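You operate a simulated robot arm through the tools that you are given. There is no shell and no other tool.

Carry out the task below with a simulated robot arm. There is one attempt and no reset: what you move stays moved.

## Task
Put things in order on the top of the test bench. At the end: the black torch is on the green carton (marked "PLUGS"); the black warning lamp stands where the yellow cup stood; the yellow cup from the top of the test bench stands on top of the orange grease tin; the yellow seal box (marked "SEALS") stands on top of the silver pressure gauge; the white bandage pack from the top of the test bench stands where the black warning lamp stood; whatever was shut is shut again. Leave all else as you found it, and nothing knocked over.
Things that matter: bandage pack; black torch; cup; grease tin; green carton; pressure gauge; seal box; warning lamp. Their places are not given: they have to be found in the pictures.

The check looks at the end state, three seconds after you hand in, the way a careful person would. Anything else that was tipped, shoved, dropped, spilled or broken makes it a failure. Lids that push on must go on centred and level and be pressed home; caps that screw on are set level and turned clockwise until they are tight.

## Robot
A 7-joint arm with a two-finger parallel gripper, fixed in place. Base frame: the origin is at the foot of the arm, x ahead of it, y to its left, z up; the work surface is at about z = 0. Lengths are in m, angles in rad, forces in N, time in s.
With the tool pointing down near the work surface it reaches from about 0.22 to 0.58 m from the base axis. Its first joint turns from -1.152 to 1.152 rad. Payload 2.5 kg.
The tool frame sits at the grasp point between the pads (the TCP): z along the fingers, y along the line on which they close. The tips reach 0.023 m beyond it. Largest opening 0.094 m; finger width 0.038, thickness 0.01; the body of the gripper, 0.054 by 0.096 m, starts 0.039 m behind the TCP.
Orientation is that of the tool frame in the base frame, as [roll, pitch, yaw] about the fixed x, y, z axes, in that order (R = Rz(yaw) Ry(pitch) Rx(roll)). With the fingers straight down and closing along the base's y, the tool's x points along the base's -x, its y along +y and its z along -z.

## Interface
- The arm moves only by the tool move_arm. Its argument "rows" is a list of rows, each an object (a shift or turn left out is 0, a gripper value left out holds the last) with "slide": the shift along the tool's x, y, z in m, a list of three; "angular": the turn, a rotation vector about the tool's x, y, z in rad, a list of three; "gripper": the gripper command, from -1 (fully open) to 1 (shut), values between in proportion. In form: [{"slide": [dx, dy, dz], "angular": [wx, wy, wz], "gripper": gripper}, ...]. A call has 1 to 20 rows; each row shifts and turns the commanded pose from where the row before left it, along the tool's axes as they then stand. Each row takes 0.2 s and may step no farther than 0.05 m and 0.15 rad from the row before; otherwise, or with a gripper value out of range, the whole call is refused. A pose out of reach is approached as far as the arm can. The call stops where the force on the tool passes 40 N (or 10 N more than at its start, if that is more) or the arm is blocked; 0.2 s more then pass. Each finger travels about 0.108 m/s and halts on what it meets, pressing with about 21 N; the grip force reading is that of the motor and also rises with nothing between the fingers. The clock runs only during rows and for 0.2 s after the last one: add rows that do not move to give the fingers time. The reply holds the time, the measured pose of the TCP, the force on the tool along the base axes, the opening and the grip force, in the units named above and with some noise, with the torque about the TCP (base axes, N m) and any sound that the robot's microphone picked up, and new pictures: "pictures" is both (left out), scene, wrist or none.
- Cameras (640 x 400 px; columns grow to the right, rows downward): "scene" is fixed at [0.1272, -0.3979, 0.5263]; the picture's right is [0.83, -0.56, 0.00], its down [-0.38, -0.57, -0.73] and it looks along [0.41, 0.61, -0.68] (base axes); focal length 225 px, centre (320, 200). "wrist" rides on the gripper at [0.086, 0.016, -0.075] in the tool frame; the picture's right is [-0.18, 0.98, 0.00], its down [-0.58, -0.11, -0.81] and it looks along [-0.79, -0.15, 0.59] (tool axes); focal length 243 px, centre (320, 200).
- locate(camera, pixels): for up to 12 pixels [column, row] of the newest picture of that camera ("zoom" is the newest enlarged one), the place [x, y, z] in the base frame of the surface seen there, good to about 0.003 m, but the place of the scene camera against the robot may be out by one fixed shift of up to 0.025 m in any direction. No time passes.
- inspect(camera, box): a new picture of the part [left, top, right, bottom] of that camera's present view, enlarged. No time passes.
- close_job(): hands the job in; it is judged then, once.

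Unless the task says otherwise, let go and move clear before handing in.

The tools are called as a command line: name --argument value ..., lists and objects as JSON in quotes. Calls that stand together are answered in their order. move_arm: Moves the arm, as the interface text tells. Its arguments: {"type":"object","properties":{"rows":{"type":"array","items":{"type":"object","properties":{"slide":{"type":"array","items":{"type":"number"}},"angular":{"type":"array","items":{"type":"number"}},"gripper":{"type":"number"}}}},"pictures":{"type":"string","enum":["both","scene","wrist","none"]}},"required":["rows"]} The other tools are called the same way: locate (camera, pixels) gives the place of the surface under pixels of a picture; inspect (camera, box) takes an enlarged picture of a part of a camera's view; close_job () hands the job in.

At the start:

```text
time: 0.0
tcp_pos: [0.2753, 0.1664, 0.3554]
tcp_rot: [3.141, -0.001, 3.14]
wrist_force: [-0.2, 0.2, -0.1]
wrist_torque: [0.0, 0.0, -0.01]
gripper_width: 0.094
grip_force: 0.0
```

scene: 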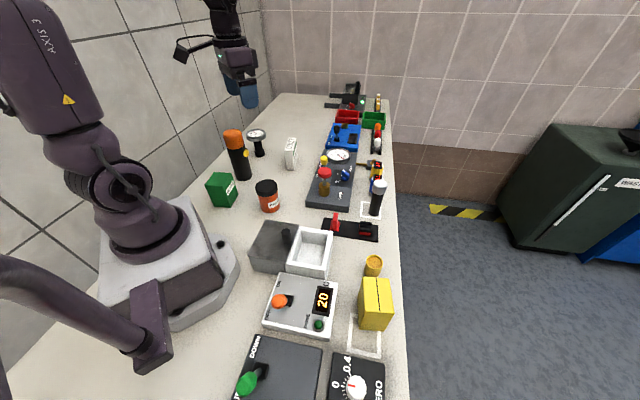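
wrist: 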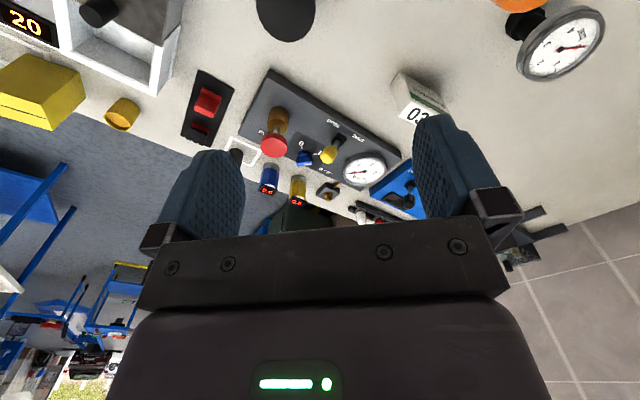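

The scene picture shows a yellow box near (376,303), a yellow cup near (373,265), an orange tin (268,195), a green carton (222,190), a gauge (257,140), black cylinders at (377,197) and (237,155). I'll zoom in to identify each one before moving.

inspect --camera "scene" --box '[190, 110, 310, 220]'

inspect --camera "scene" --box '[300, 80, 400, 220]'

inspect --camera "scene" --box '[230, 200, 410, 400]'

inspect --camera "wrist" --box '[0, 0, 640, 240]'

```text
3.64 times, centred on (250, 165) of scene
```

zoom: 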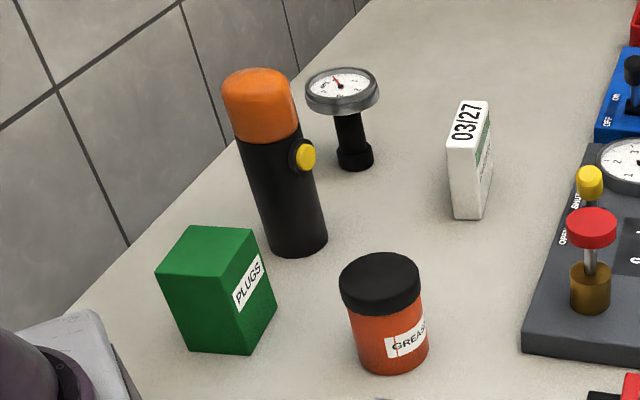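

```text
2.86 times, centred on (350, 150) of scene
```

zoom: 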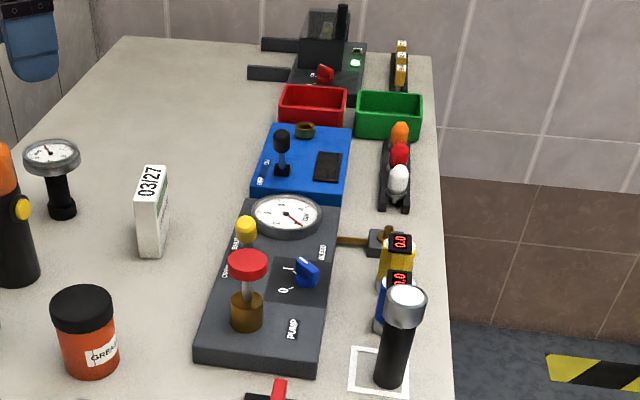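

```text
2.00 times, centred on (320, 300) of scene
```

zoom: 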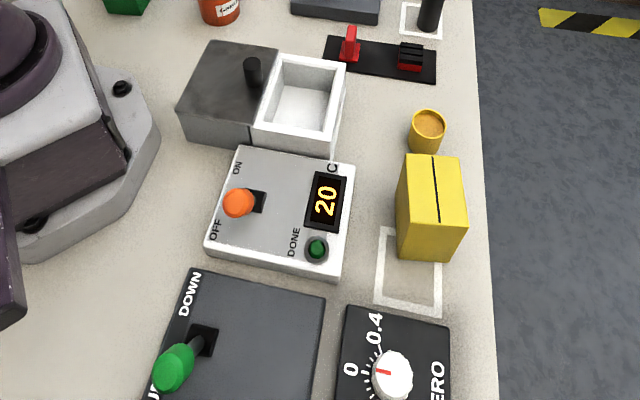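

```text
1.00 times, centred on (320, 120) of wrist (not enlarged: the box is as wide or as high as the picture)
```

zoom: 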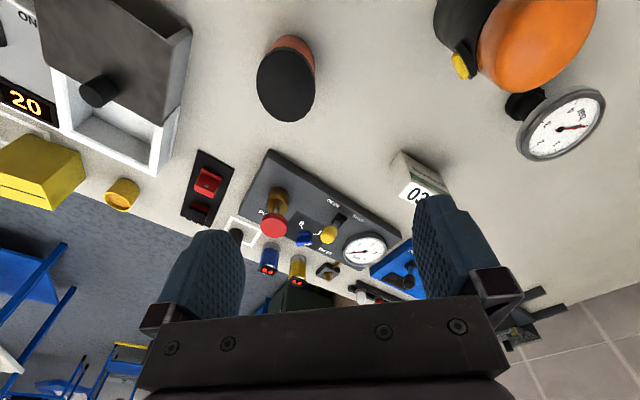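

The torch looks to be the silver-headed black cylinder at (377,197), and the warning lamp the orange-domed one at (237,155). I'll measure surfaces with both cameras so I can compare their offsets.

locate --camera "scene" --pixels '[[267, 185], [221, 178], [233, 135], [256, 133], [291, 141], [379, 184], [374, 258], [372, 284], [338, 155], [324, 172], [299, 285], [375, 207]]'

locate --camera "wrist" --pixels '[[284, 85], [545, 35], [562, 132], [415, 192], [238, 236], [125, 187], [60, 170], [364, 250], [274, 229], [97, 92], [25, 22], [400, 60]]'

inspect --camera "wrist" --box '[0, 120, 160, 220]'

inspect --camera "wrist" --box '[180, 140, 420, 290]'

```text
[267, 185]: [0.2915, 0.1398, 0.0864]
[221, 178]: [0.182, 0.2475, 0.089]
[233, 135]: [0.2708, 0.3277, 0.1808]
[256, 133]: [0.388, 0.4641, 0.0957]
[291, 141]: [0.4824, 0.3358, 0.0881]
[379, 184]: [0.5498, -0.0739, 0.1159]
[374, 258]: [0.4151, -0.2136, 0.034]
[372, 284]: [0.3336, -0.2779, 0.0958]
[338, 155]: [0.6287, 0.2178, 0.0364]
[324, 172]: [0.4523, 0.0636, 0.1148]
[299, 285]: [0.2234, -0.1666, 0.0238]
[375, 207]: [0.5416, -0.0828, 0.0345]
```

```text
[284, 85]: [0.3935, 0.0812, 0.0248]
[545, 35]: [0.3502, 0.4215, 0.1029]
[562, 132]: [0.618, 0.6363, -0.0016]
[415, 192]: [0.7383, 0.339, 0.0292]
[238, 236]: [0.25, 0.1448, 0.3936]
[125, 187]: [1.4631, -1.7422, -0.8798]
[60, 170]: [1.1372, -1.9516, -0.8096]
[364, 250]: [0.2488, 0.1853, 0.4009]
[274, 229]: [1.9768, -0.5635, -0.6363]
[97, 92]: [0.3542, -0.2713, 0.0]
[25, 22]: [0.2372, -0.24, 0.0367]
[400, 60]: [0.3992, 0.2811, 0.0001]
```

```text
4.00 times, centred on (80, 170) of wrist
```

zoom: 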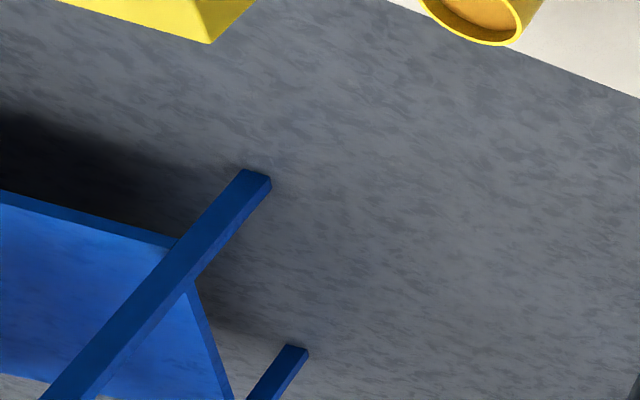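

```text
2.67 times, centred on (300, 215) of wrist
```

zoom: 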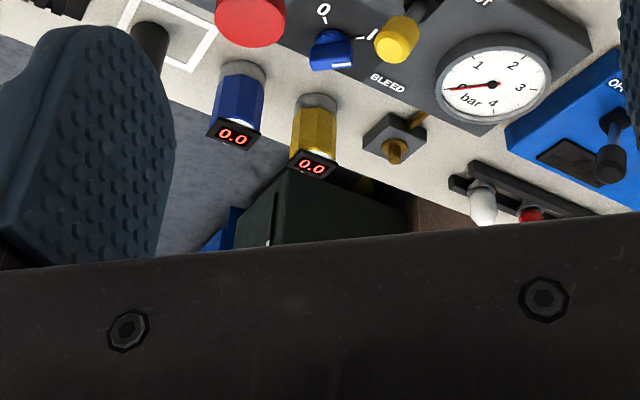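

The enlarged wrist picture was shifted 80 rows from the original, so my wrist pixels were off. I'll re-measure using the original picture's coordinates.

locate --camera "wrist" --pixels '[[284, 12], [510, 5], [562, 46], [416, 112], [237, 156], [122, 108], [45, 78], [364, 169], [274, 147], [97, 10], [20, 22], [266, 70]]'

inspect --camera "wrist" --box '[480, -40, 640, 100]'

inspect --camera "scene" --box '[335, 245, 415, 345]'

inspect --camera "scene" --box '[210, 110, 310, 190]'

```text
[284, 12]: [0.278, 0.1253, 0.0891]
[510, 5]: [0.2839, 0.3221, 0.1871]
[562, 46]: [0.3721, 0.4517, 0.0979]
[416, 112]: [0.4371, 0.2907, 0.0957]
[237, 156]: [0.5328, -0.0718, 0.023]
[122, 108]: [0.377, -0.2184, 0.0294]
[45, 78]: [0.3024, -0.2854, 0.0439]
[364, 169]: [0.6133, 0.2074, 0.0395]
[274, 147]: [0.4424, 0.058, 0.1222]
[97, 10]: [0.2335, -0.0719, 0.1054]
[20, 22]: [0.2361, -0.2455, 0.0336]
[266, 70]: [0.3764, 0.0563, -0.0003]
```

```text
refused: -40 is not a number from 0 to 400
```

```text
4.00 times, centred on (375, 295) of scene
```

zoom: 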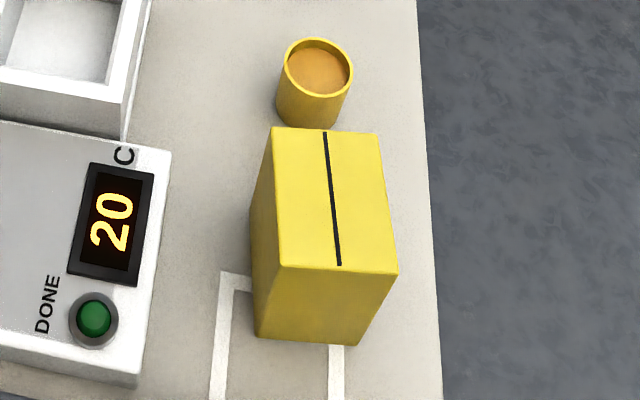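

```text
5.00 times, centred on (260, 150) of scene
```

zoom: 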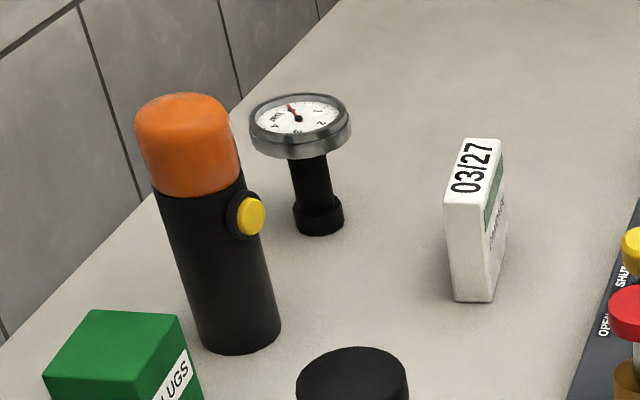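

The offset between cameras is now clear: scene minus wrist is about (+0.0155, +0.011, −0.003) at the panel gauge and the standing gauge. I'll hover near the torch and get a close view from the wrist camera.

move_arm --rows '[{"slide": [-0.0179, -0.0351, 0.015], "gripper": -1}, {"slide": [-0.0179, -0.0351, 0.015]}, {"slide": [-0.0179, -0.0351, 0.015]}, {"slide": [-0.0179, -0.0351, 0.015]}, {"slide": [-0.0179, -0.0351, 0.015]}, {"slide": [-0.0179, -0.0351, 0.015]}, {"slide": [-0.0179, -0.0351, 0.015]}, {}]'

```text
time: 1.8
tcp_pos: [0.3979, -0.0775, 0.2508]
tcp_rot: [3.141, -0.001, 3.141]
wrist_force: [-0.1, -0.5, -0.3]
wrist_torque: [0.01, -0.01, 0.02]
gripper_width: 0.0939
grip_force: 0.1
```

scene: 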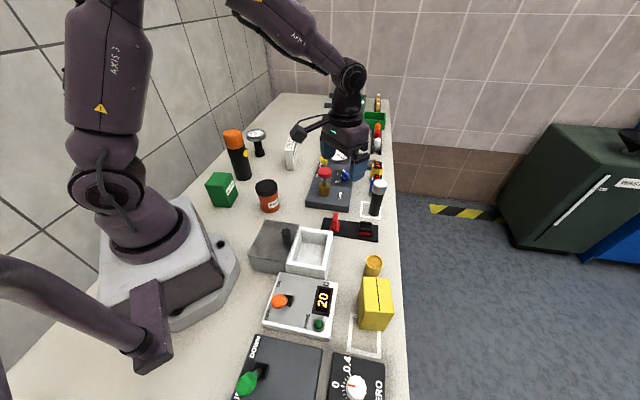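
wrist: 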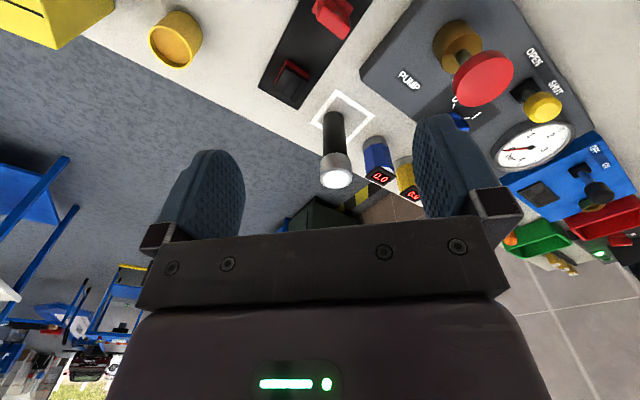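

The wrist picture shows the torch upright at (335,145), close to two instruments and the pump panel. I'll zoom in and measure it and its neighbours.

inspect --camera "wrist" --box '[250, 60, 450, 220]'

locate --camera "wrist" --pixels '[[337, 177], [334, 155], [322, 172], [352, 170], [333, 118], [344, 90], [374, 116], [313, 122], [380, 178], [375, 140], [405, 160], [362, 70]]'

locate --camera "scene" --pixels '[[379, 184], [376, 200], [375, 214], [364, 206], [381, 219], [361, 219]]'

inspect --camera "wrist" --box '[0, 0, 250, 150]'

```text
2.50 times, centred on (350, 140) of wrist
```

zoom: 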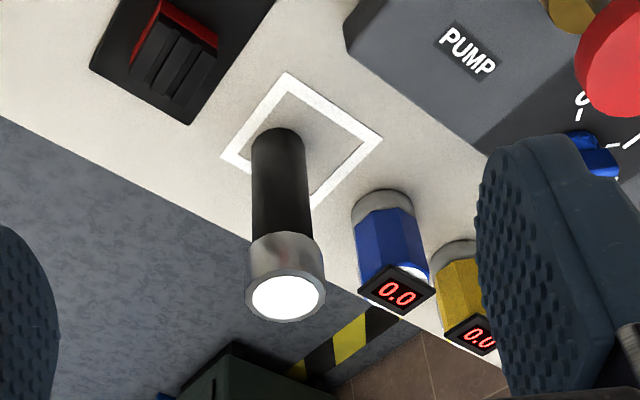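

```text
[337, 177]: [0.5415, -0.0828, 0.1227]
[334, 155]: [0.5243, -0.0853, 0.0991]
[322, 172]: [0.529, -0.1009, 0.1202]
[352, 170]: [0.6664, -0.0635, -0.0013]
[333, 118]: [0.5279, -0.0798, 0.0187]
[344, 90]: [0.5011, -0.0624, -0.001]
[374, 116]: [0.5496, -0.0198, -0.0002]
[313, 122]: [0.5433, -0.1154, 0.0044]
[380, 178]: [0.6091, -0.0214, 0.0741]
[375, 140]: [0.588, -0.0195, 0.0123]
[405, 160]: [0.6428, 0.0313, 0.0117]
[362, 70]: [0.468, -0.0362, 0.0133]
```

```text
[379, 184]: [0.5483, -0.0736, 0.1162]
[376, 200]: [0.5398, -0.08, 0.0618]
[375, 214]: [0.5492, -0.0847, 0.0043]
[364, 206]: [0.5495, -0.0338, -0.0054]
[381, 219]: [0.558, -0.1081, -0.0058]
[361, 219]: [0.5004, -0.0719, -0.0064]
```

```text
2.56 times, centred on (125, 75) of wrist
```

zoom: 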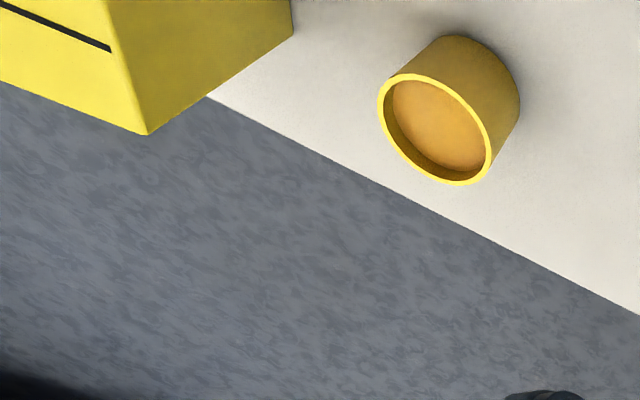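

The torch top is centred near (0.542, −0.083) at z≈0.122, and the blue instrument starts about x≈0.585. I'll move over the torch and stop short above it to check centring.

move_arm --rows '[{"slide": [-0.0358, -0.0015, 0]}, {"slide": [-0.0358, -0.0015, 0]}, {"slide": [-0.0358, -0.0015, 0]}, {"slide": [-0.0358, -0.0015, 0]}, {"slide": [0, 0, 0.04]}, {"slide": [0, 0, 0.04]}, {}]'

```text
time: 3.4
tcp_pos: [0.5492, -0.0845, 0.1677]
tcp_rot: [-3.141, 0.001, 3.141]
wrist_force: [0.4, 0.0, -0.3]
wrist_torque: [0.0, 0.05, 0.01]
gripper_width: 0.0938
grip_force: 0.0
```

scene: 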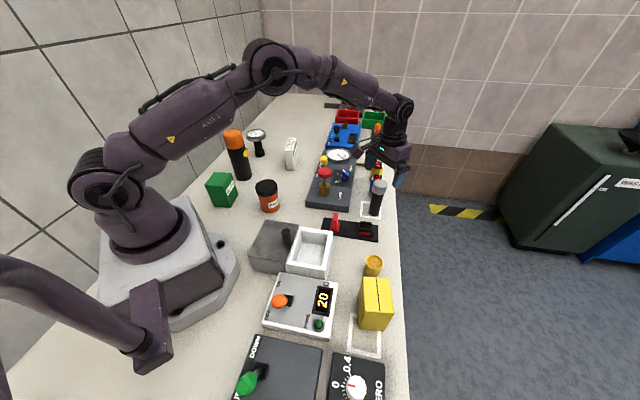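
wrist: 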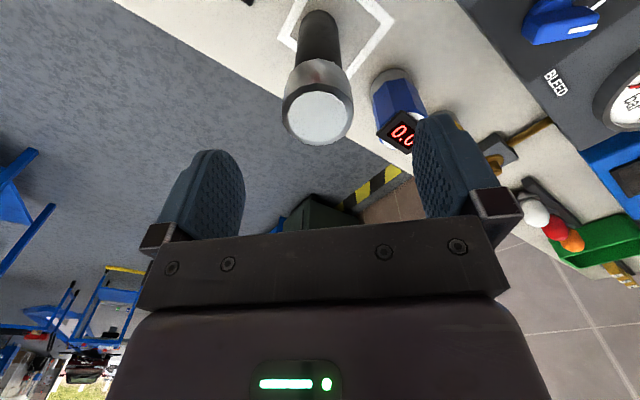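

The reading says x=0.549, a little farther than I expected. I'll measure the torch head (lens at (318,117)) from here and re-read the pose.

locate --camera "wrist" --pixels '[[318, 117], [285, 100], [351, 100], [318, 90], [319, 143], [320, 50], [303, 40], [340, 35], [396, 138], [385, 75], [426, 110]]'

move_arm --rows '[{}]' --pictures "none"

inspect --camera "wrist" --box '[240, 0, 450, 160]'

```text
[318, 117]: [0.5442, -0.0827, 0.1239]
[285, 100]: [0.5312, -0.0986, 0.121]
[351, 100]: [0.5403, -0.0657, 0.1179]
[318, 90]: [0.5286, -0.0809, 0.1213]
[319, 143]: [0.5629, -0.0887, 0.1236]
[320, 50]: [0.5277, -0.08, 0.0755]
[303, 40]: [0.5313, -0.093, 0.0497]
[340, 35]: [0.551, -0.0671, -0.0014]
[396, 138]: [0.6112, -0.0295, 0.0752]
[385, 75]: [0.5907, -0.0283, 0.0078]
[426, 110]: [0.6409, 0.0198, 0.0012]
```

```text
time: 3.8
tcp_pos: [0.5489, -0.084, 0.1672]
tcp_rot: [-3.141, 0.0, -3.141]
wrist_force: [0.5, -0.7, -0.4]
wrist_torque: [-0.01, 0.01, -0.01]
gripper_width: 0.0942
grip_force: 0.2
```

```text
2.50 times, centred on (345, 80) of wrist
```

zoom: 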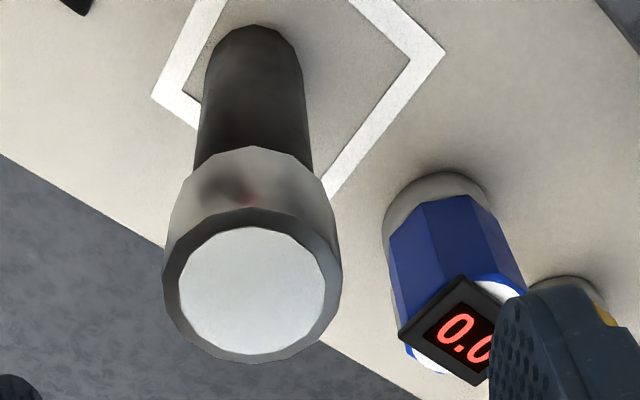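

The torch head is centred at (0.544, −0.083), about 36 mm wide, with clearance to the blue instrument. I'll shift back 4.5 mm, descend around the head and close.

move_arm --rows '[{"slide": [0.0045, 0.001, 0.0]}, {"slide": [0, 0, 0.022]}, {"slide": [0, 0, 0.022]}, {"slide": [0, 0, 0.02]}, {}]' --pictures "wrist"

```text
time: 5.0
tcp_pos: [0.5409, -0.0833, 0.1046]
tcp_rot: [3.141, 0.001, -3.141]
wrist_force: [-0.3, -0.1, -0.3]
wrist_torque: [0.0, 0.0, -0.02]
gripper_width: 0.0938
grip_force: 0.1
```

wrist: 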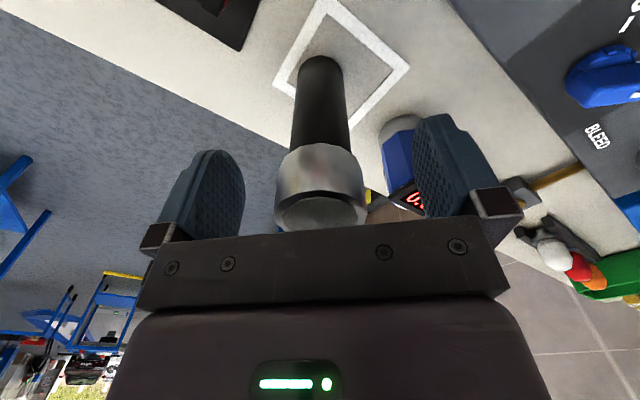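

The head sits centred between the fingers at (320,200). Closing now.

move_arm --rows '[{"gripper": 1}, {}, {}, {}]' --pictures "wrist"

```text
time: 6.0
tcp_pos: [0.5402, -0.0845, 0.1043]
tcp_rot: [3.14, -0.001, 3.141]
wrist_force: [-0.4, -0.1, 0.0]
wrist_torque: [-0.02, -0.01, 0.02]
gripper_width: 0.0408
grip_force: 21.4
```

wrist: 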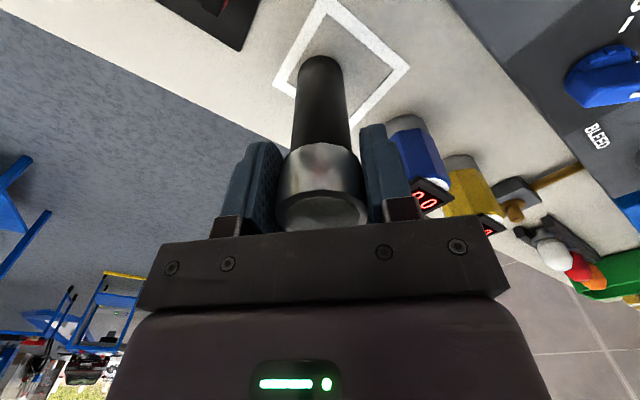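

The torch is gripped (width 0.041, 21 N). I'll lift it straight up to clear everything.

move_arm --rows '[{"slide": [0, 0, -0.01]}, {"slide": [0, 0, -0.035]}, {"slide": [0, 0, -0.035]}, {"slide": [0, 0, -0.04]}, {"slide": [0, 0, -0.04]}, {}]'

inspect --camera "scene" --box '[190, 160, 290, 220]'

```text
time: 7.4
tcp_pos: [0.5415, -0.0863, 0.2661]
tcp_rot: [3.141, -0.001, 3.141]
wrist_force: [0.0, -0.4, -2.0]
wrist_torque: [0.02, -0.02, -0.05]
gripper_width: 0.0408
grip_force: 21.1
```

scene: 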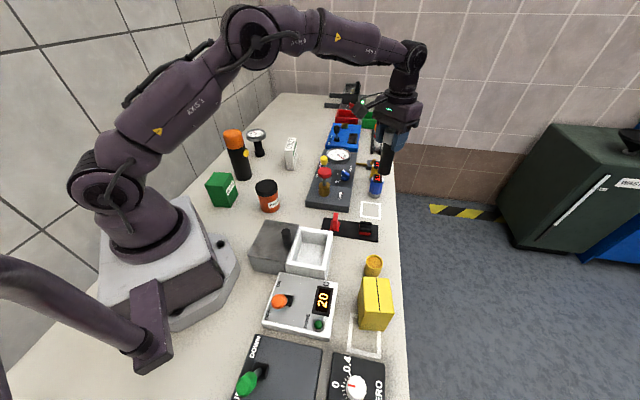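
wrist: 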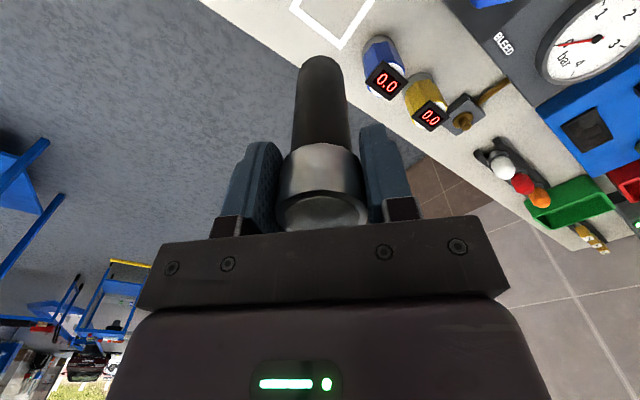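

```text
6.40 times, centred on (240, 190) of scene
```

zoom: 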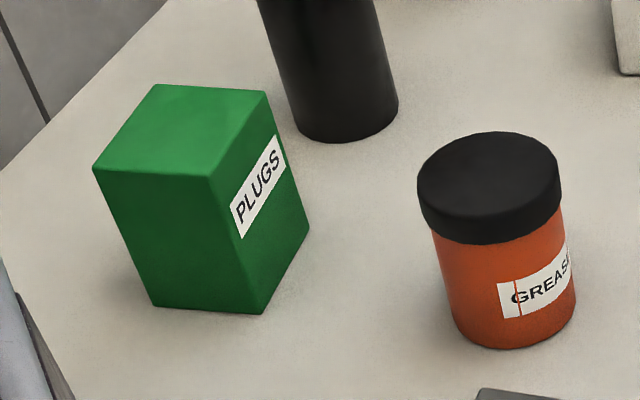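

The zoom shows the carton top clearly with corners near (155,86), (267,93), (213,178), (95,169). I'll measure those plus the tin lid, and calibrate the two cameras against each other using the BLEED panel gauge.

locate --camera "zoom" --pixels '[[157, 89], [262, 96], [212, 173], [100, 166], [182, 132], [487, 175], [425, 175], [555, 175], [500, 138], [300, 230], [265, 310]]'

inspect --camera "scene" --box '[300, 120, 400, 220]'

```text
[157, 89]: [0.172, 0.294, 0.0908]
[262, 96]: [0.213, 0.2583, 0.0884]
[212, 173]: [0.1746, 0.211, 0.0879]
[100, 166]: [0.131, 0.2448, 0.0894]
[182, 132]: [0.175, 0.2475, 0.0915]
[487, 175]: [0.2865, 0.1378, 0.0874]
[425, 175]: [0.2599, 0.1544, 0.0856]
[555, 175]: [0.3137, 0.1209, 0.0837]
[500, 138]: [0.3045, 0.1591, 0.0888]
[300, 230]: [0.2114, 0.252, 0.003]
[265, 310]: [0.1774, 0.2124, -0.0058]
```

```text
4.00 times, centred on (350, 170) of scene
```

zoom: 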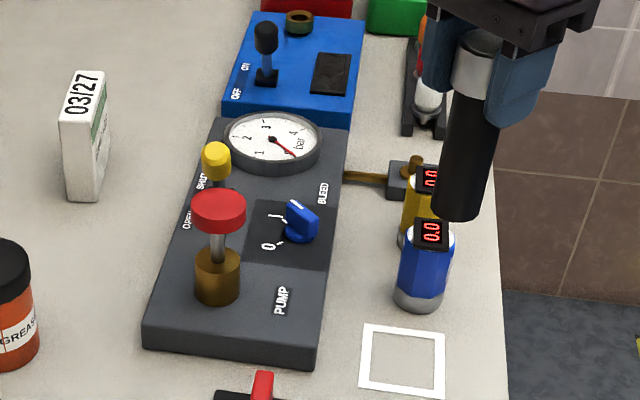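

From the scene camera (minus the offset) the carton top is centred near (0.157, 0.241), z≈0.093, roughly 55×64 mm. I'll carry the torch there at height along a path clear of the lamp.

move_arm --rows '[{"slide": [0.032, 0.02725, 0]}, {"slide": [0.032, 0.02725, 0]}, {"slide": [0.032, 0.02725, 0]}, {"slide": [0.032, 0.02725, 0]}, {"slide": [0.032, 0.02725, 0]}, {"slide": [0.032, 0.02725, 0]}, {"slide": [0.032, 0.02725, 0]}, {"slide": [0.032, 0.02725, 0]}, {"slide": [0.032, 0.02725, 0]}, {"slide": [0.032, 0.02725, 0]}, {"slide": [0.032, 0.02725, 0]}, {"slide": [0.032, 0.02725, 0]}, {}]'

```text
time: 10.2
tcp_pos: [0.1552, 0.2432, 0.2678]
tcp_rot: [3.14, 0.001, -3.141]
wrist_force: [0.1, -0.2, -1.5]
wrist_torque: [-0.01, 0.01, -0.01]
gripper_width: 0.0408
grip_force: 21.6
```

scene: 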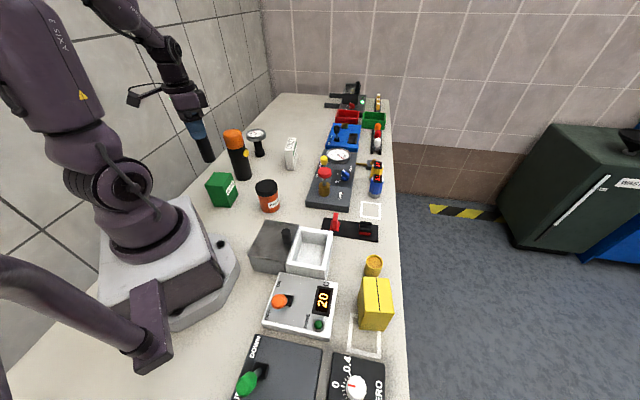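
wrist: 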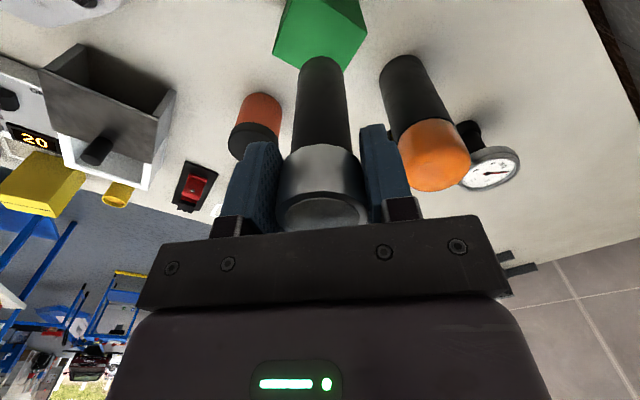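

The wrist view shows the carton at (320,30) directly under the torch. I'll look at it enlarged and locate its top corners.

inspect --camera "wrist" --box '[220, 0, 440, 100]'

inspect --camera "scene" --box '[170, 90, 270, 220]'

```text
2.91 times, centred on (330, 50) of wrist
```

zoom: 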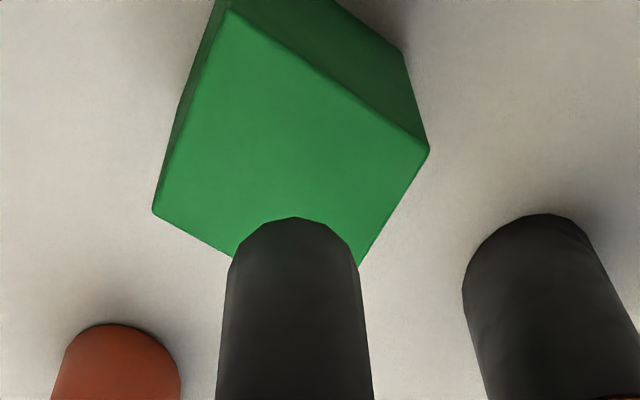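

```text
3.08 times, centred on (220, 155) of scene
```

zoom: 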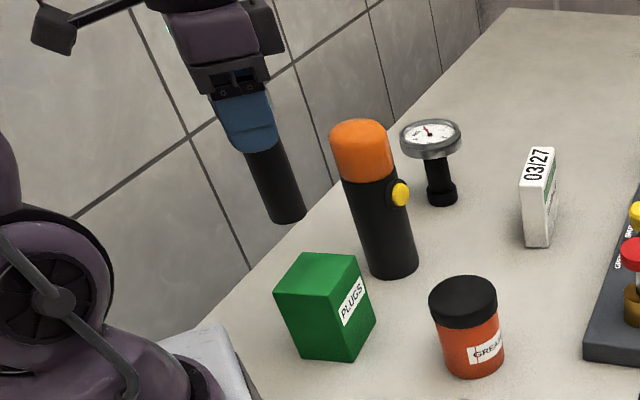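

I'll check the carton's top points in the wrist picture with locate to confirm the centre.

locate --camera "wrist" --pixels '[[274, 52], [365, 33], [319, 43], [301, 3], [290, 20], [335, 58], [405, 66], [430, 160], [255, 140], [487, 175]]'

```text
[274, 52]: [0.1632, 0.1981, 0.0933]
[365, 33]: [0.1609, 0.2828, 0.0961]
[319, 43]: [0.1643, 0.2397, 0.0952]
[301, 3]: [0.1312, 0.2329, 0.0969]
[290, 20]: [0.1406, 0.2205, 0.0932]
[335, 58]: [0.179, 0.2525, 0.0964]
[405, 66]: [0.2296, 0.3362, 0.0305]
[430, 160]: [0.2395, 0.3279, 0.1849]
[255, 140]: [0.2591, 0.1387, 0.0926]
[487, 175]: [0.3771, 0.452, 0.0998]
```

The carton top is centred at (0.162, 0.2405) with z≈0.095. I'll adjust a few millimetres and lower the torch to just above the carton.

move_arm --rows '[{"slide": [-0.004, -0.003, 0]}, {"slide": [0, 0, 0.02]}, {"slide": [0, 0, 0.02]}, {"slide": [0, 0, 0.016]}, {"slide": [0, 0, 0.006]}, {}]'

inspect --camera "scene" --box '[180, 110, 280, 220]'

```text
time: 11.6
tcp_pos: [0.1601, 0.2406, 0.2031]
tcp_rot: [-3.141, 0.001, 3.142]
wrist_force: [0.5, -0.4, -1.1]
wrist_torque: [-0.01, -0.02, -0.05]
gripper_width: 0.0408
grip_force: 21.2
```

scene: 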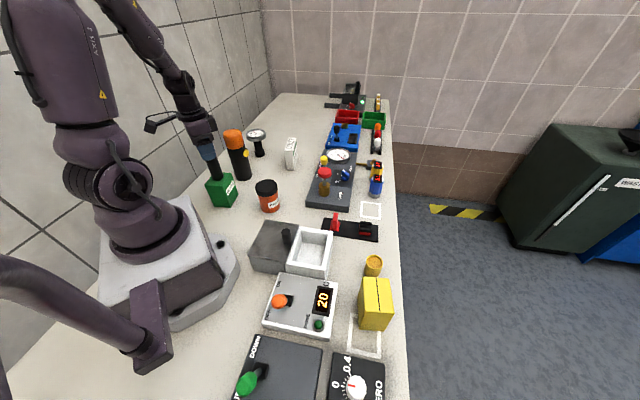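
wrist: 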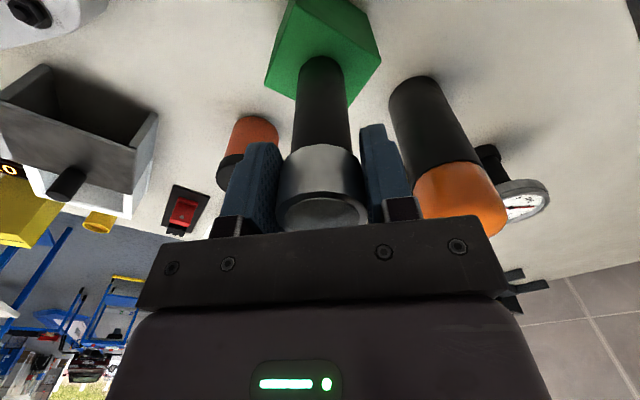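

```text
3.64 times, centred on (230, 165) of scene
```

zoom: 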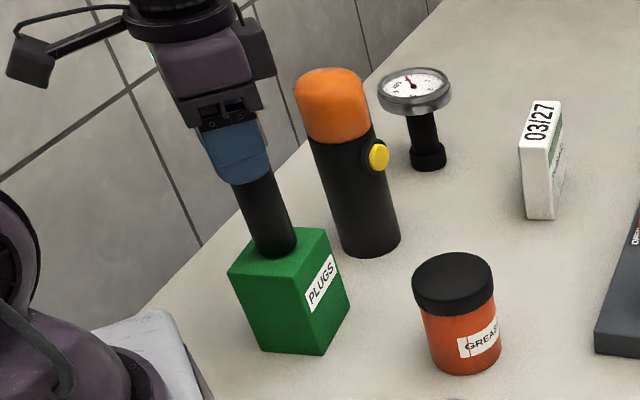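

The torch base is hovering over the middle of the carton top. I'll lower in 2 mm steps and watch for contact.

move_arm --rows '[{"slide": [0, 0, 0.002]}, {"slide": [0, 0, 0.0015]}, {}]' --pictures "none"

```text
time: 12.4
tcp_pos: [0.1591, 0.2412, 0.2007]
tcp_rot: [3.141, -0.001, -3.141]
wrist_force: [0.7, 0.1, -0.8]
wrist_torque: [-0.02, 0.04, 0.01]
gripper_width: 0.0406
grip_force: 21.0
```

move_arm --rows '[{"slide": [0, 0, 0.0015]}, {}]' --pictures "none"

```text
time: 13.0
tcp_pos: [0.1605, 0.24, 0.1987]
tcp_rot: [3.142, -0.001, 3.141]
wrist_force: [-1.5, -1.3, 7.5]
wrist_torque: [-0.09, 0.08, 0.02]
gripper_width: 0.0409
grip_force: 21.2
```

Contact: the force reads +7.5 N at z=0.199, so the torch is resting on the carton. I'll open the fingers gently.

move_arm --rows '[{"gripper": 0.05}, {"gripper": -0.1}, {"gripper": -0.5}, {}, {}]'

inspect --camera "scene" --box '[180, 110, 280, 220]'

```text
time: 14.2
tcp_pos: [0.1607, 0.2393, 0.1993]
tcp_rot: [3.141, -0.001, -3.142]
wrist_force: [-0.2, 0.1, -0.6]
wrist_torque: [0.01, 0.0, 0.01]
gripper_width: 0.0708
grip_force: 0.0
```

scene: 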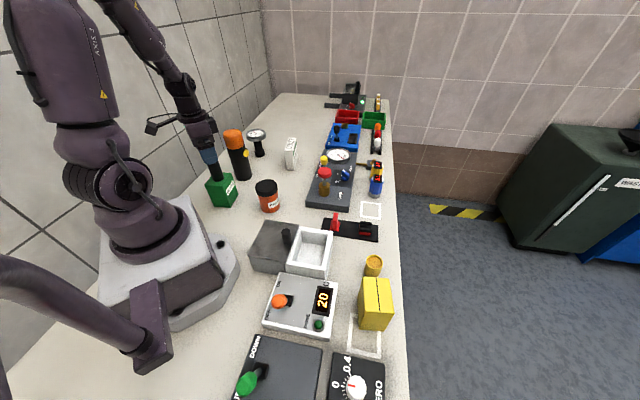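
wrist: 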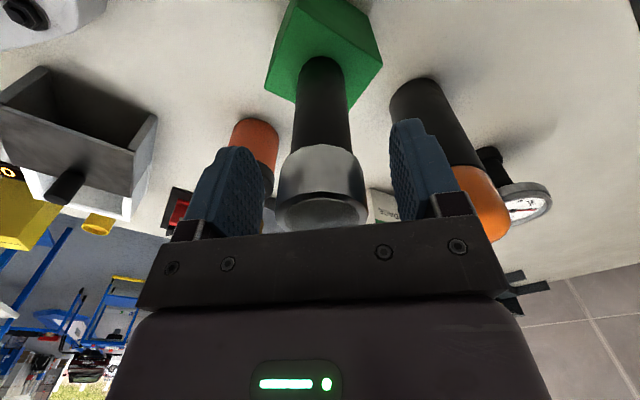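

```text
3.64 times, centred on (230, 165) of scene
```

zoom: 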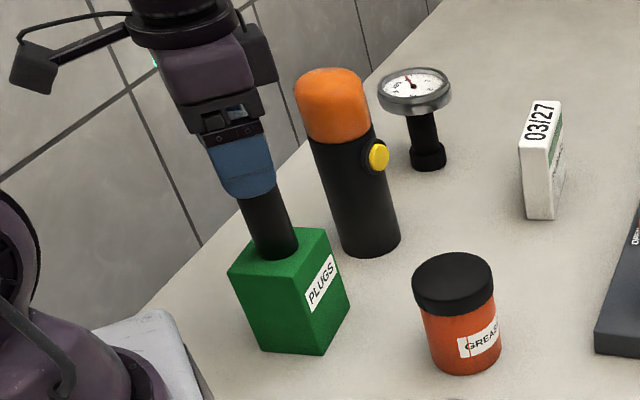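

The torch now stands on the carton by itself. I'll raise straight up, then swing round to view the cup and the yellow box.

move_arm --rows '[{"slide": [0, 0, -0.03]}, {"slide": [0, 0, -0.035]}, {"slide": [0, 0, -0.04]}, {"slide": [-0.035, -0.03, 0]}, {"slide": [-0.035, -0.03, 0]}, {"slide": [-0.035, -0.03, 0]}, {"slide": [-0.025, -0.035, 0]}, {"slide": [0, -0.047, 0]}, {"slide": [0, -0.047, 0]}, {"slide": [0, -0.047, 0.0]}, {"slide": [0, -0.047, 0.0]}, {"slide": [0, -0.047, 0.015]}, {"slide": [0.005, -0.045, 0.015]}, {"slide": [0.005, -0.045, 0.015]}, {}]'

```text
time: 17.4
tcp_pos: [0.2769, -0.2128, 0.259]
tcp_rot: [-3.141, 0.0, -3.14]
wrist_force: [0.1, -0.7, -0.3]
wrist_torque: [-0.02, -0.01, 0.02]
gripper_width: 0.0706
grip_force: 0.1
```

scene: 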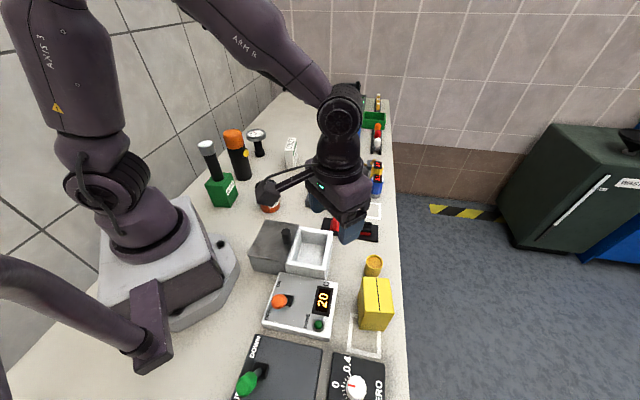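
wrist: 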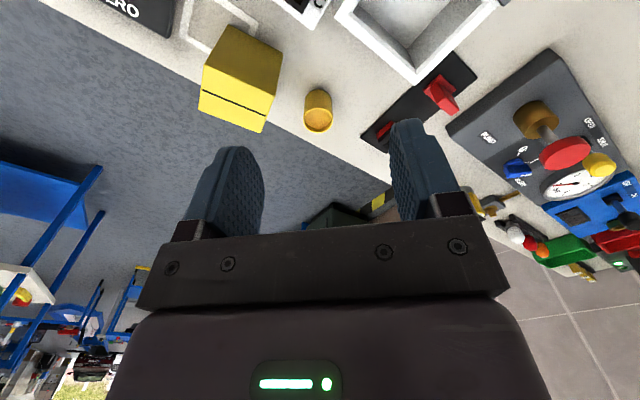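

The wrist now shows the cup at (318,110) and the yellow box at (240,78). I'll zoom in and measure both.

inspect --camera "wrist" --box '[180, 0, 380, 140]'

locate --camera "wrist" --pixels '[[318, 121], [305, 117], [332, 117], [318, 109], [318, 130], [318, 93], [264, 131], [200, 112], [283, 52], [228, 26], [275, 95], [240, 95]]'

inspect --camera "wrist" --box '[290, 70, 350, 140]'

```text
2.86 times, centred on (280, 70) of wrist
```

zoom: 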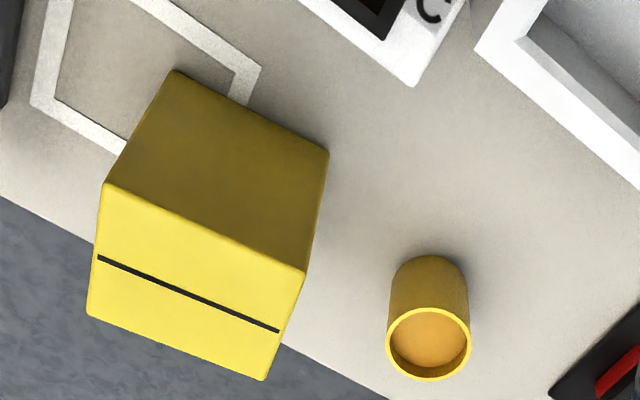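

```text
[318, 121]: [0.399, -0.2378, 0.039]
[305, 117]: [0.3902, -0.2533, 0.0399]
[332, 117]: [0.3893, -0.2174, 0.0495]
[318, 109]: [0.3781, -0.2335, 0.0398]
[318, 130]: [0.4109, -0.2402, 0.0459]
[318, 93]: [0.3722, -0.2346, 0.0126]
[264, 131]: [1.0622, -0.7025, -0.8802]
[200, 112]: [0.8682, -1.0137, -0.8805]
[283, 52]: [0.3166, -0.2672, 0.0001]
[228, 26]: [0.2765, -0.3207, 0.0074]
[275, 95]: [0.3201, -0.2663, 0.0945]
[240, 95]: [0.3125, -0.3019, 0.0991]
```

```text
5.71 times, centred on (320, 105) of wrist
```

zoom: 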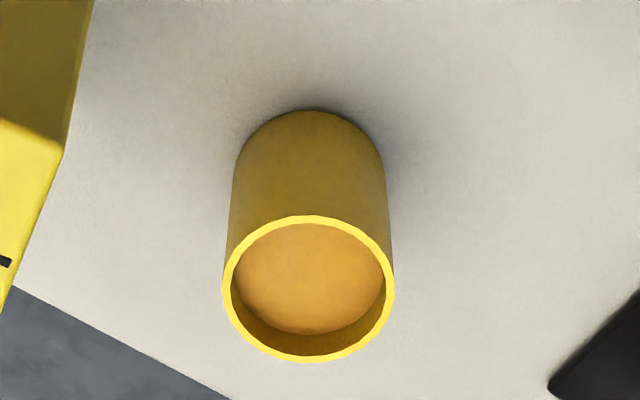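

The cup at (318,120) is filled with liquid almost to its rim (rim z≈0.047, centre ≈(0.392, −0.238)), so it needs gentle, level handling. The yellow box is about 67×54×98 mm at (0.319, −0.311). I'll check the gauge top and the wall before deciding how to bring the box there.

inspect --camera "scene" --box '[225, 115, 305, 170]'

locate --camera "scene" --pixels '[[257, 129], [248, 133], [266, 133], [257, 138], [257, 154], [240, 115], [225, 140], [260, 110], [262, 156], [252, 152]]'

```text
7.27 times, centred on (265, 142) of scene
```

zoom: 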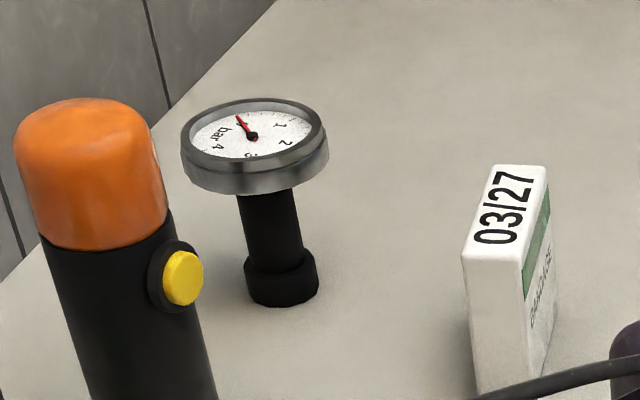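

```text
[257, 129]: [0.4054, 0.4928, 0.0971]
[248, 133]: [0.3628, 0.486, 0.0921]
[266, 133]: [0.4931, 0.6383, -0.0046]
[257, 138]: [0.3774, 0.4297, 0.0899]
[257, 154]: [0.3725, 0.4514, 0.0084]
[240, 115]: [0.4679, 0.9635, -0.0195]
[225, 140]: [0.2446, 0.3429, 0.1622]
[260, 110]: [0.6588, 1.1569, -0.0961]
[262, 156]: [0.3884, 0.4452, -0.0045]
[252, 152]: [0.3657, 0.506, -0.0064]
```

The gauge head is a wide, level disc (about 80 mm) with free space around it, so the box can stand there. I'll turn the gripper to match the box (yaw −0.643) and move above it.

move_arm --rows '[{"angular": [0, 0, 0.1286], "gripper": -1}, {"angular": [0, 0, 0.1286]}, {"angular": [0, 0, 0.1286]}, {"angular": [0, 0, 0.1286]}, {"angular": [0, 0, 0.1286]}, {"slide": [-0.0309, -0.0178, 0]}, {"slide": [-0.0309, -0.0178, 0]}, {"slide": [-0.0309, -0.0178, 0]}, {"slide": [0, 0, 0.03]}, {"slide": [0, 0, 0.025]}, {}]'

inspect --camera "wrist" --box '[200, 0, 440, 150]'

```text
time: 19.8
tcp_pos: [0.3224, -0.3078, 0.2039]
tcp_rot: [-3.14, 0.0, 2.499]
wrist_force: [0.4, -0.3, 0.3]
wrist_torque: [-0.01, 0.02, -0.01]
gripper_width: 0.0944
grip_force: 0.1
```

scene: 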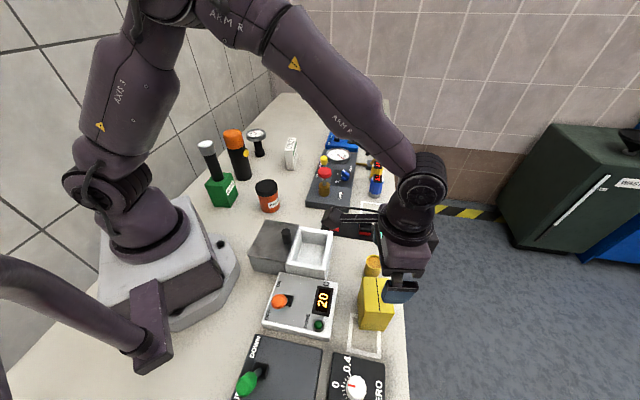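
wrist: 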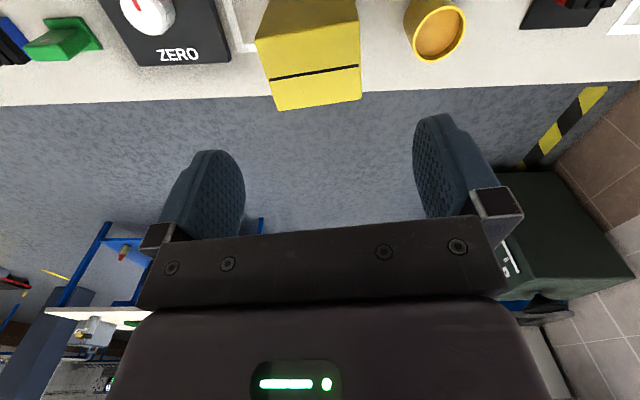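

```text
2.67 times, centred on (320, 75) of wrist
```

zoom: 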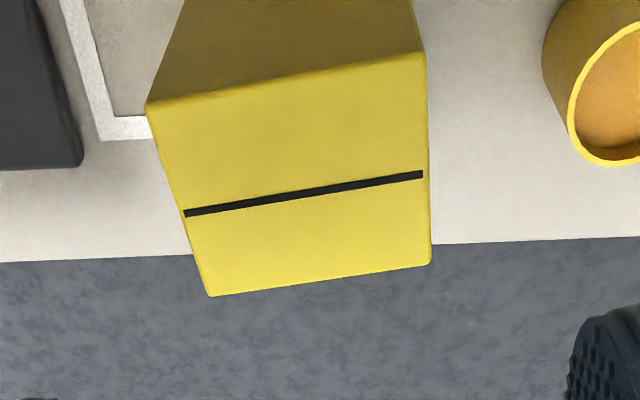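

In the tool frame the box is centred 5 mm off along the closing axis and is well aligned. I'll correct that and lower to just above the box top.

move_arm --rows '[{"slide": [0.0005, -0.005, 0]}, {"slide": [0, 0, 0.035]}, {"slide": [0, 0, 0.035]}, {}]' --pictures "wrist"

```text
time: 20.8
tcp_pos: [0.3214, -0.3114, 0.1318]
tcp_rot: [-3.142, 0.001, 2.501]
wrist_force: [0.5, -0.1, 0.6]
wrist_torque: [0.0, 0.02, 0.03]
gripper_width: 0.0941
grip_force: 0.0
```

wrist: 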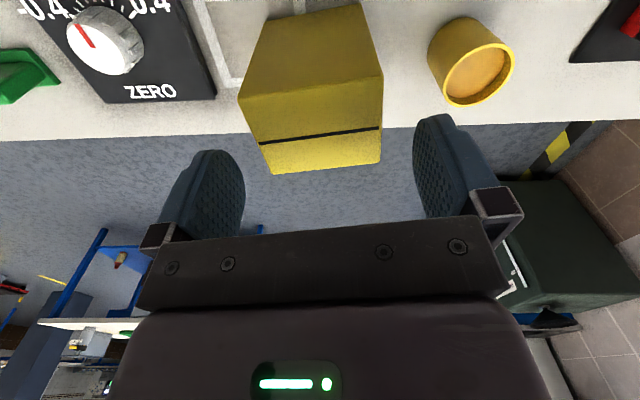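

The box is now centred between the fingers (±0.0335 in the tool frame). Descending to z≈0.072 and closing.

move_arm --rows '[{"slide": [0, 0, 0.02]}, {"slide": [0, 0, 0.02]}, {"slide": [0, 0, 0.019]}, {}, {"gripper": 0.2}, {"gripper": 1}, {}, {}]' --pictures "both"

```text
time: 22.6
tcp_pos: [0.3204, -0.3124, 0.0726]
tcp_rot: [-3.141, 0.0, 2.5]
wrist_force: [0.9, -0.3, -0.4]
wrist_torque: [-0.08, -0.07, 0.0]
gripper_width: 0.0698
grip_force: 21.0
```

scene: 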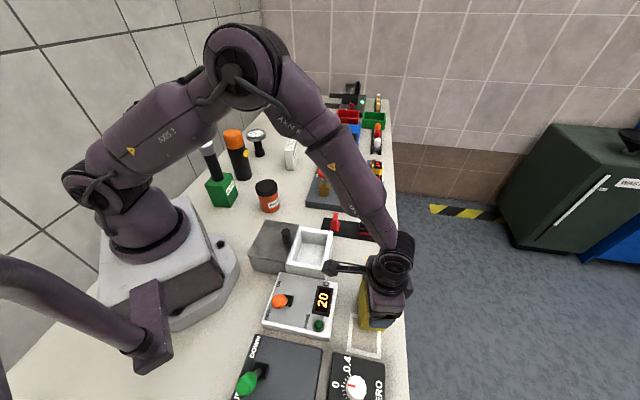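
wrist: 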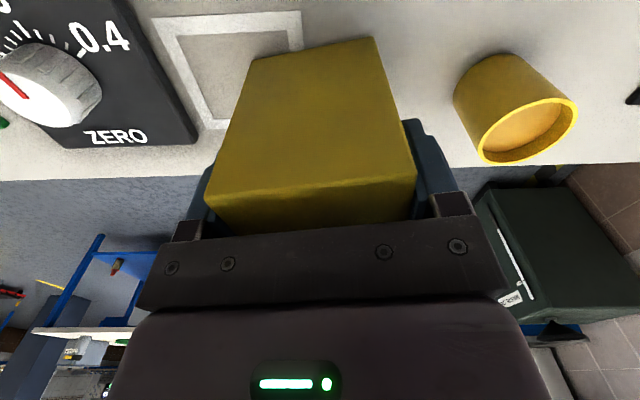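

The seal box is gripped (width 0.070, 21 N). I'll lift it well clear and carry it across above everything toward the gauge side.

move_arm --rows '[{"slide": [0, 0, -0.015]}, {"slide": [0, 0, -0.04]}, {"slide": [0, 0, -0.045]}, {"slide": [0, 0, -0.045]}, {"slide": [0, 0, -0.045]}, {"slide": [0, 0, -0.045]}, {"slide": [0.02278, 0.03968, 0]}, {"slide": [0.02278, 0.03968, 0]}, {"slide": [0.02278, 0.03968, 0]}, {"slide": [0.02278, 0.03968, 0]}, {"slide": [0.02278, 0.03968, 0]}, {"slide": [0.02278, 0.03968, 0]}, {"slide": [0.02278, 0.03968, 0]}, {"slide": [0.02278, 0.03968, 0]}, {"slide": [0.02278, 0.03968, 0]}, {"slide": [0.02278, 0.03968, 0]}, {"slide": [0.02278, 0.03968, 0]}, {"slide": [0.02278, 0.03968, 0]}, {}]'

```text
time: 26.6
tcp_pos: [0.385, 0.2383, 0.3079]
tcp_rot: [-3.14, 0.0, 2.498]
wrist_force: [-0.2, 0.2, -1.6]
wrist_torque: [-0.03, 0.0, 0.0]
gripper_width: 0.0701
grip_force: 20.8
```

scene: 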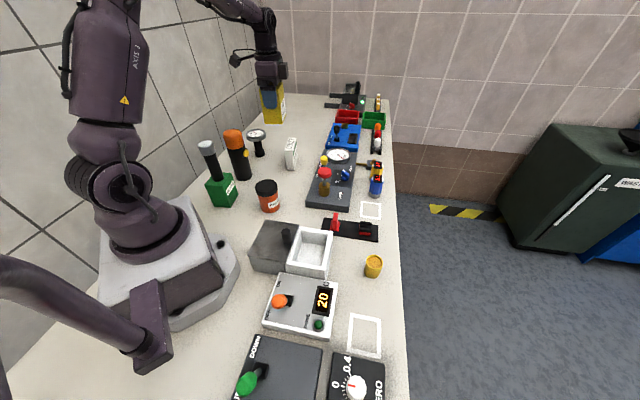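
wrist: 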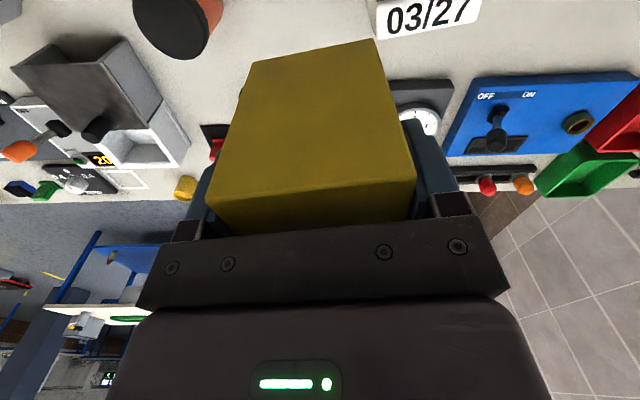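

The box is held at height and nothing else moved. I'll check its label in the scene, then turn the gripper to face the gauge.

inspect --camera "scene" --box '[240, 60, 310, 130]'

move_arm --rows '[{"angular": [0, 0, -0.138]}, {"angular": [0, 0, -0.138]}, {"angular": [0, 0, -0.138]}, {"angular": [0, 0, -0.138]}, {"angular": [0, 0, -0.138]}, {"angular": [0, 0, -0.138]}, {"angular": [0, 0, -0.138]}, {"angular": [0, 0, -0.138]}, {"angular": [0, 0, -0.138]}, {"angular": [0, 0, -0.138]}, {"angular": [0, 0, -0.138]}, {}]'

```text
5.71 times, centred on (275, 95) of scene
```

zoom: 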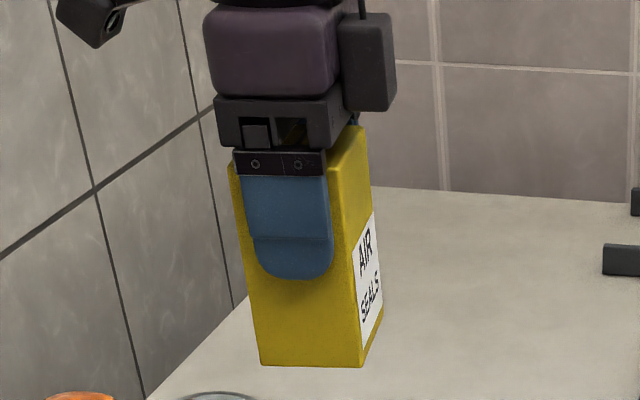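

```text
time: 29.2
tcp_pos: [0.3857, 0.2314, 0.3099]
tcp_rot: [3.141, 0.001, -2.264]
wrist_force: [0.2, 0.9, -1.9]
wrist_torque: [-0.02, -0.03, 0.01]
gripper_width: 0.0699
grip_force: 21.1
```

scene: 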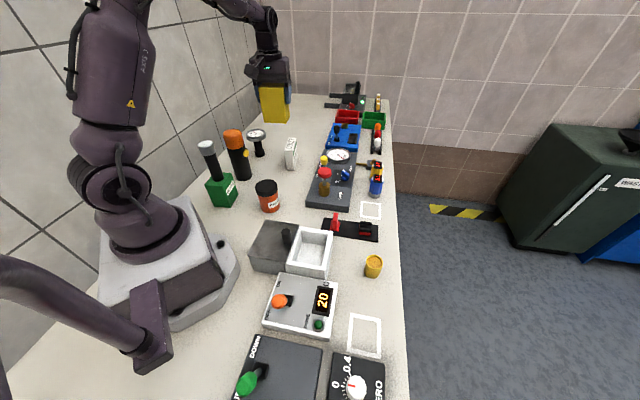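
wrist: 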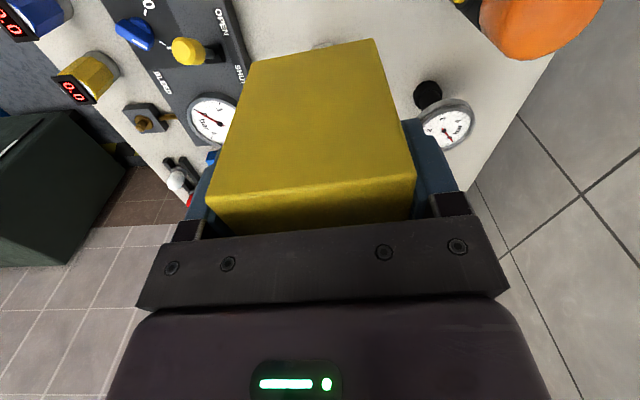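

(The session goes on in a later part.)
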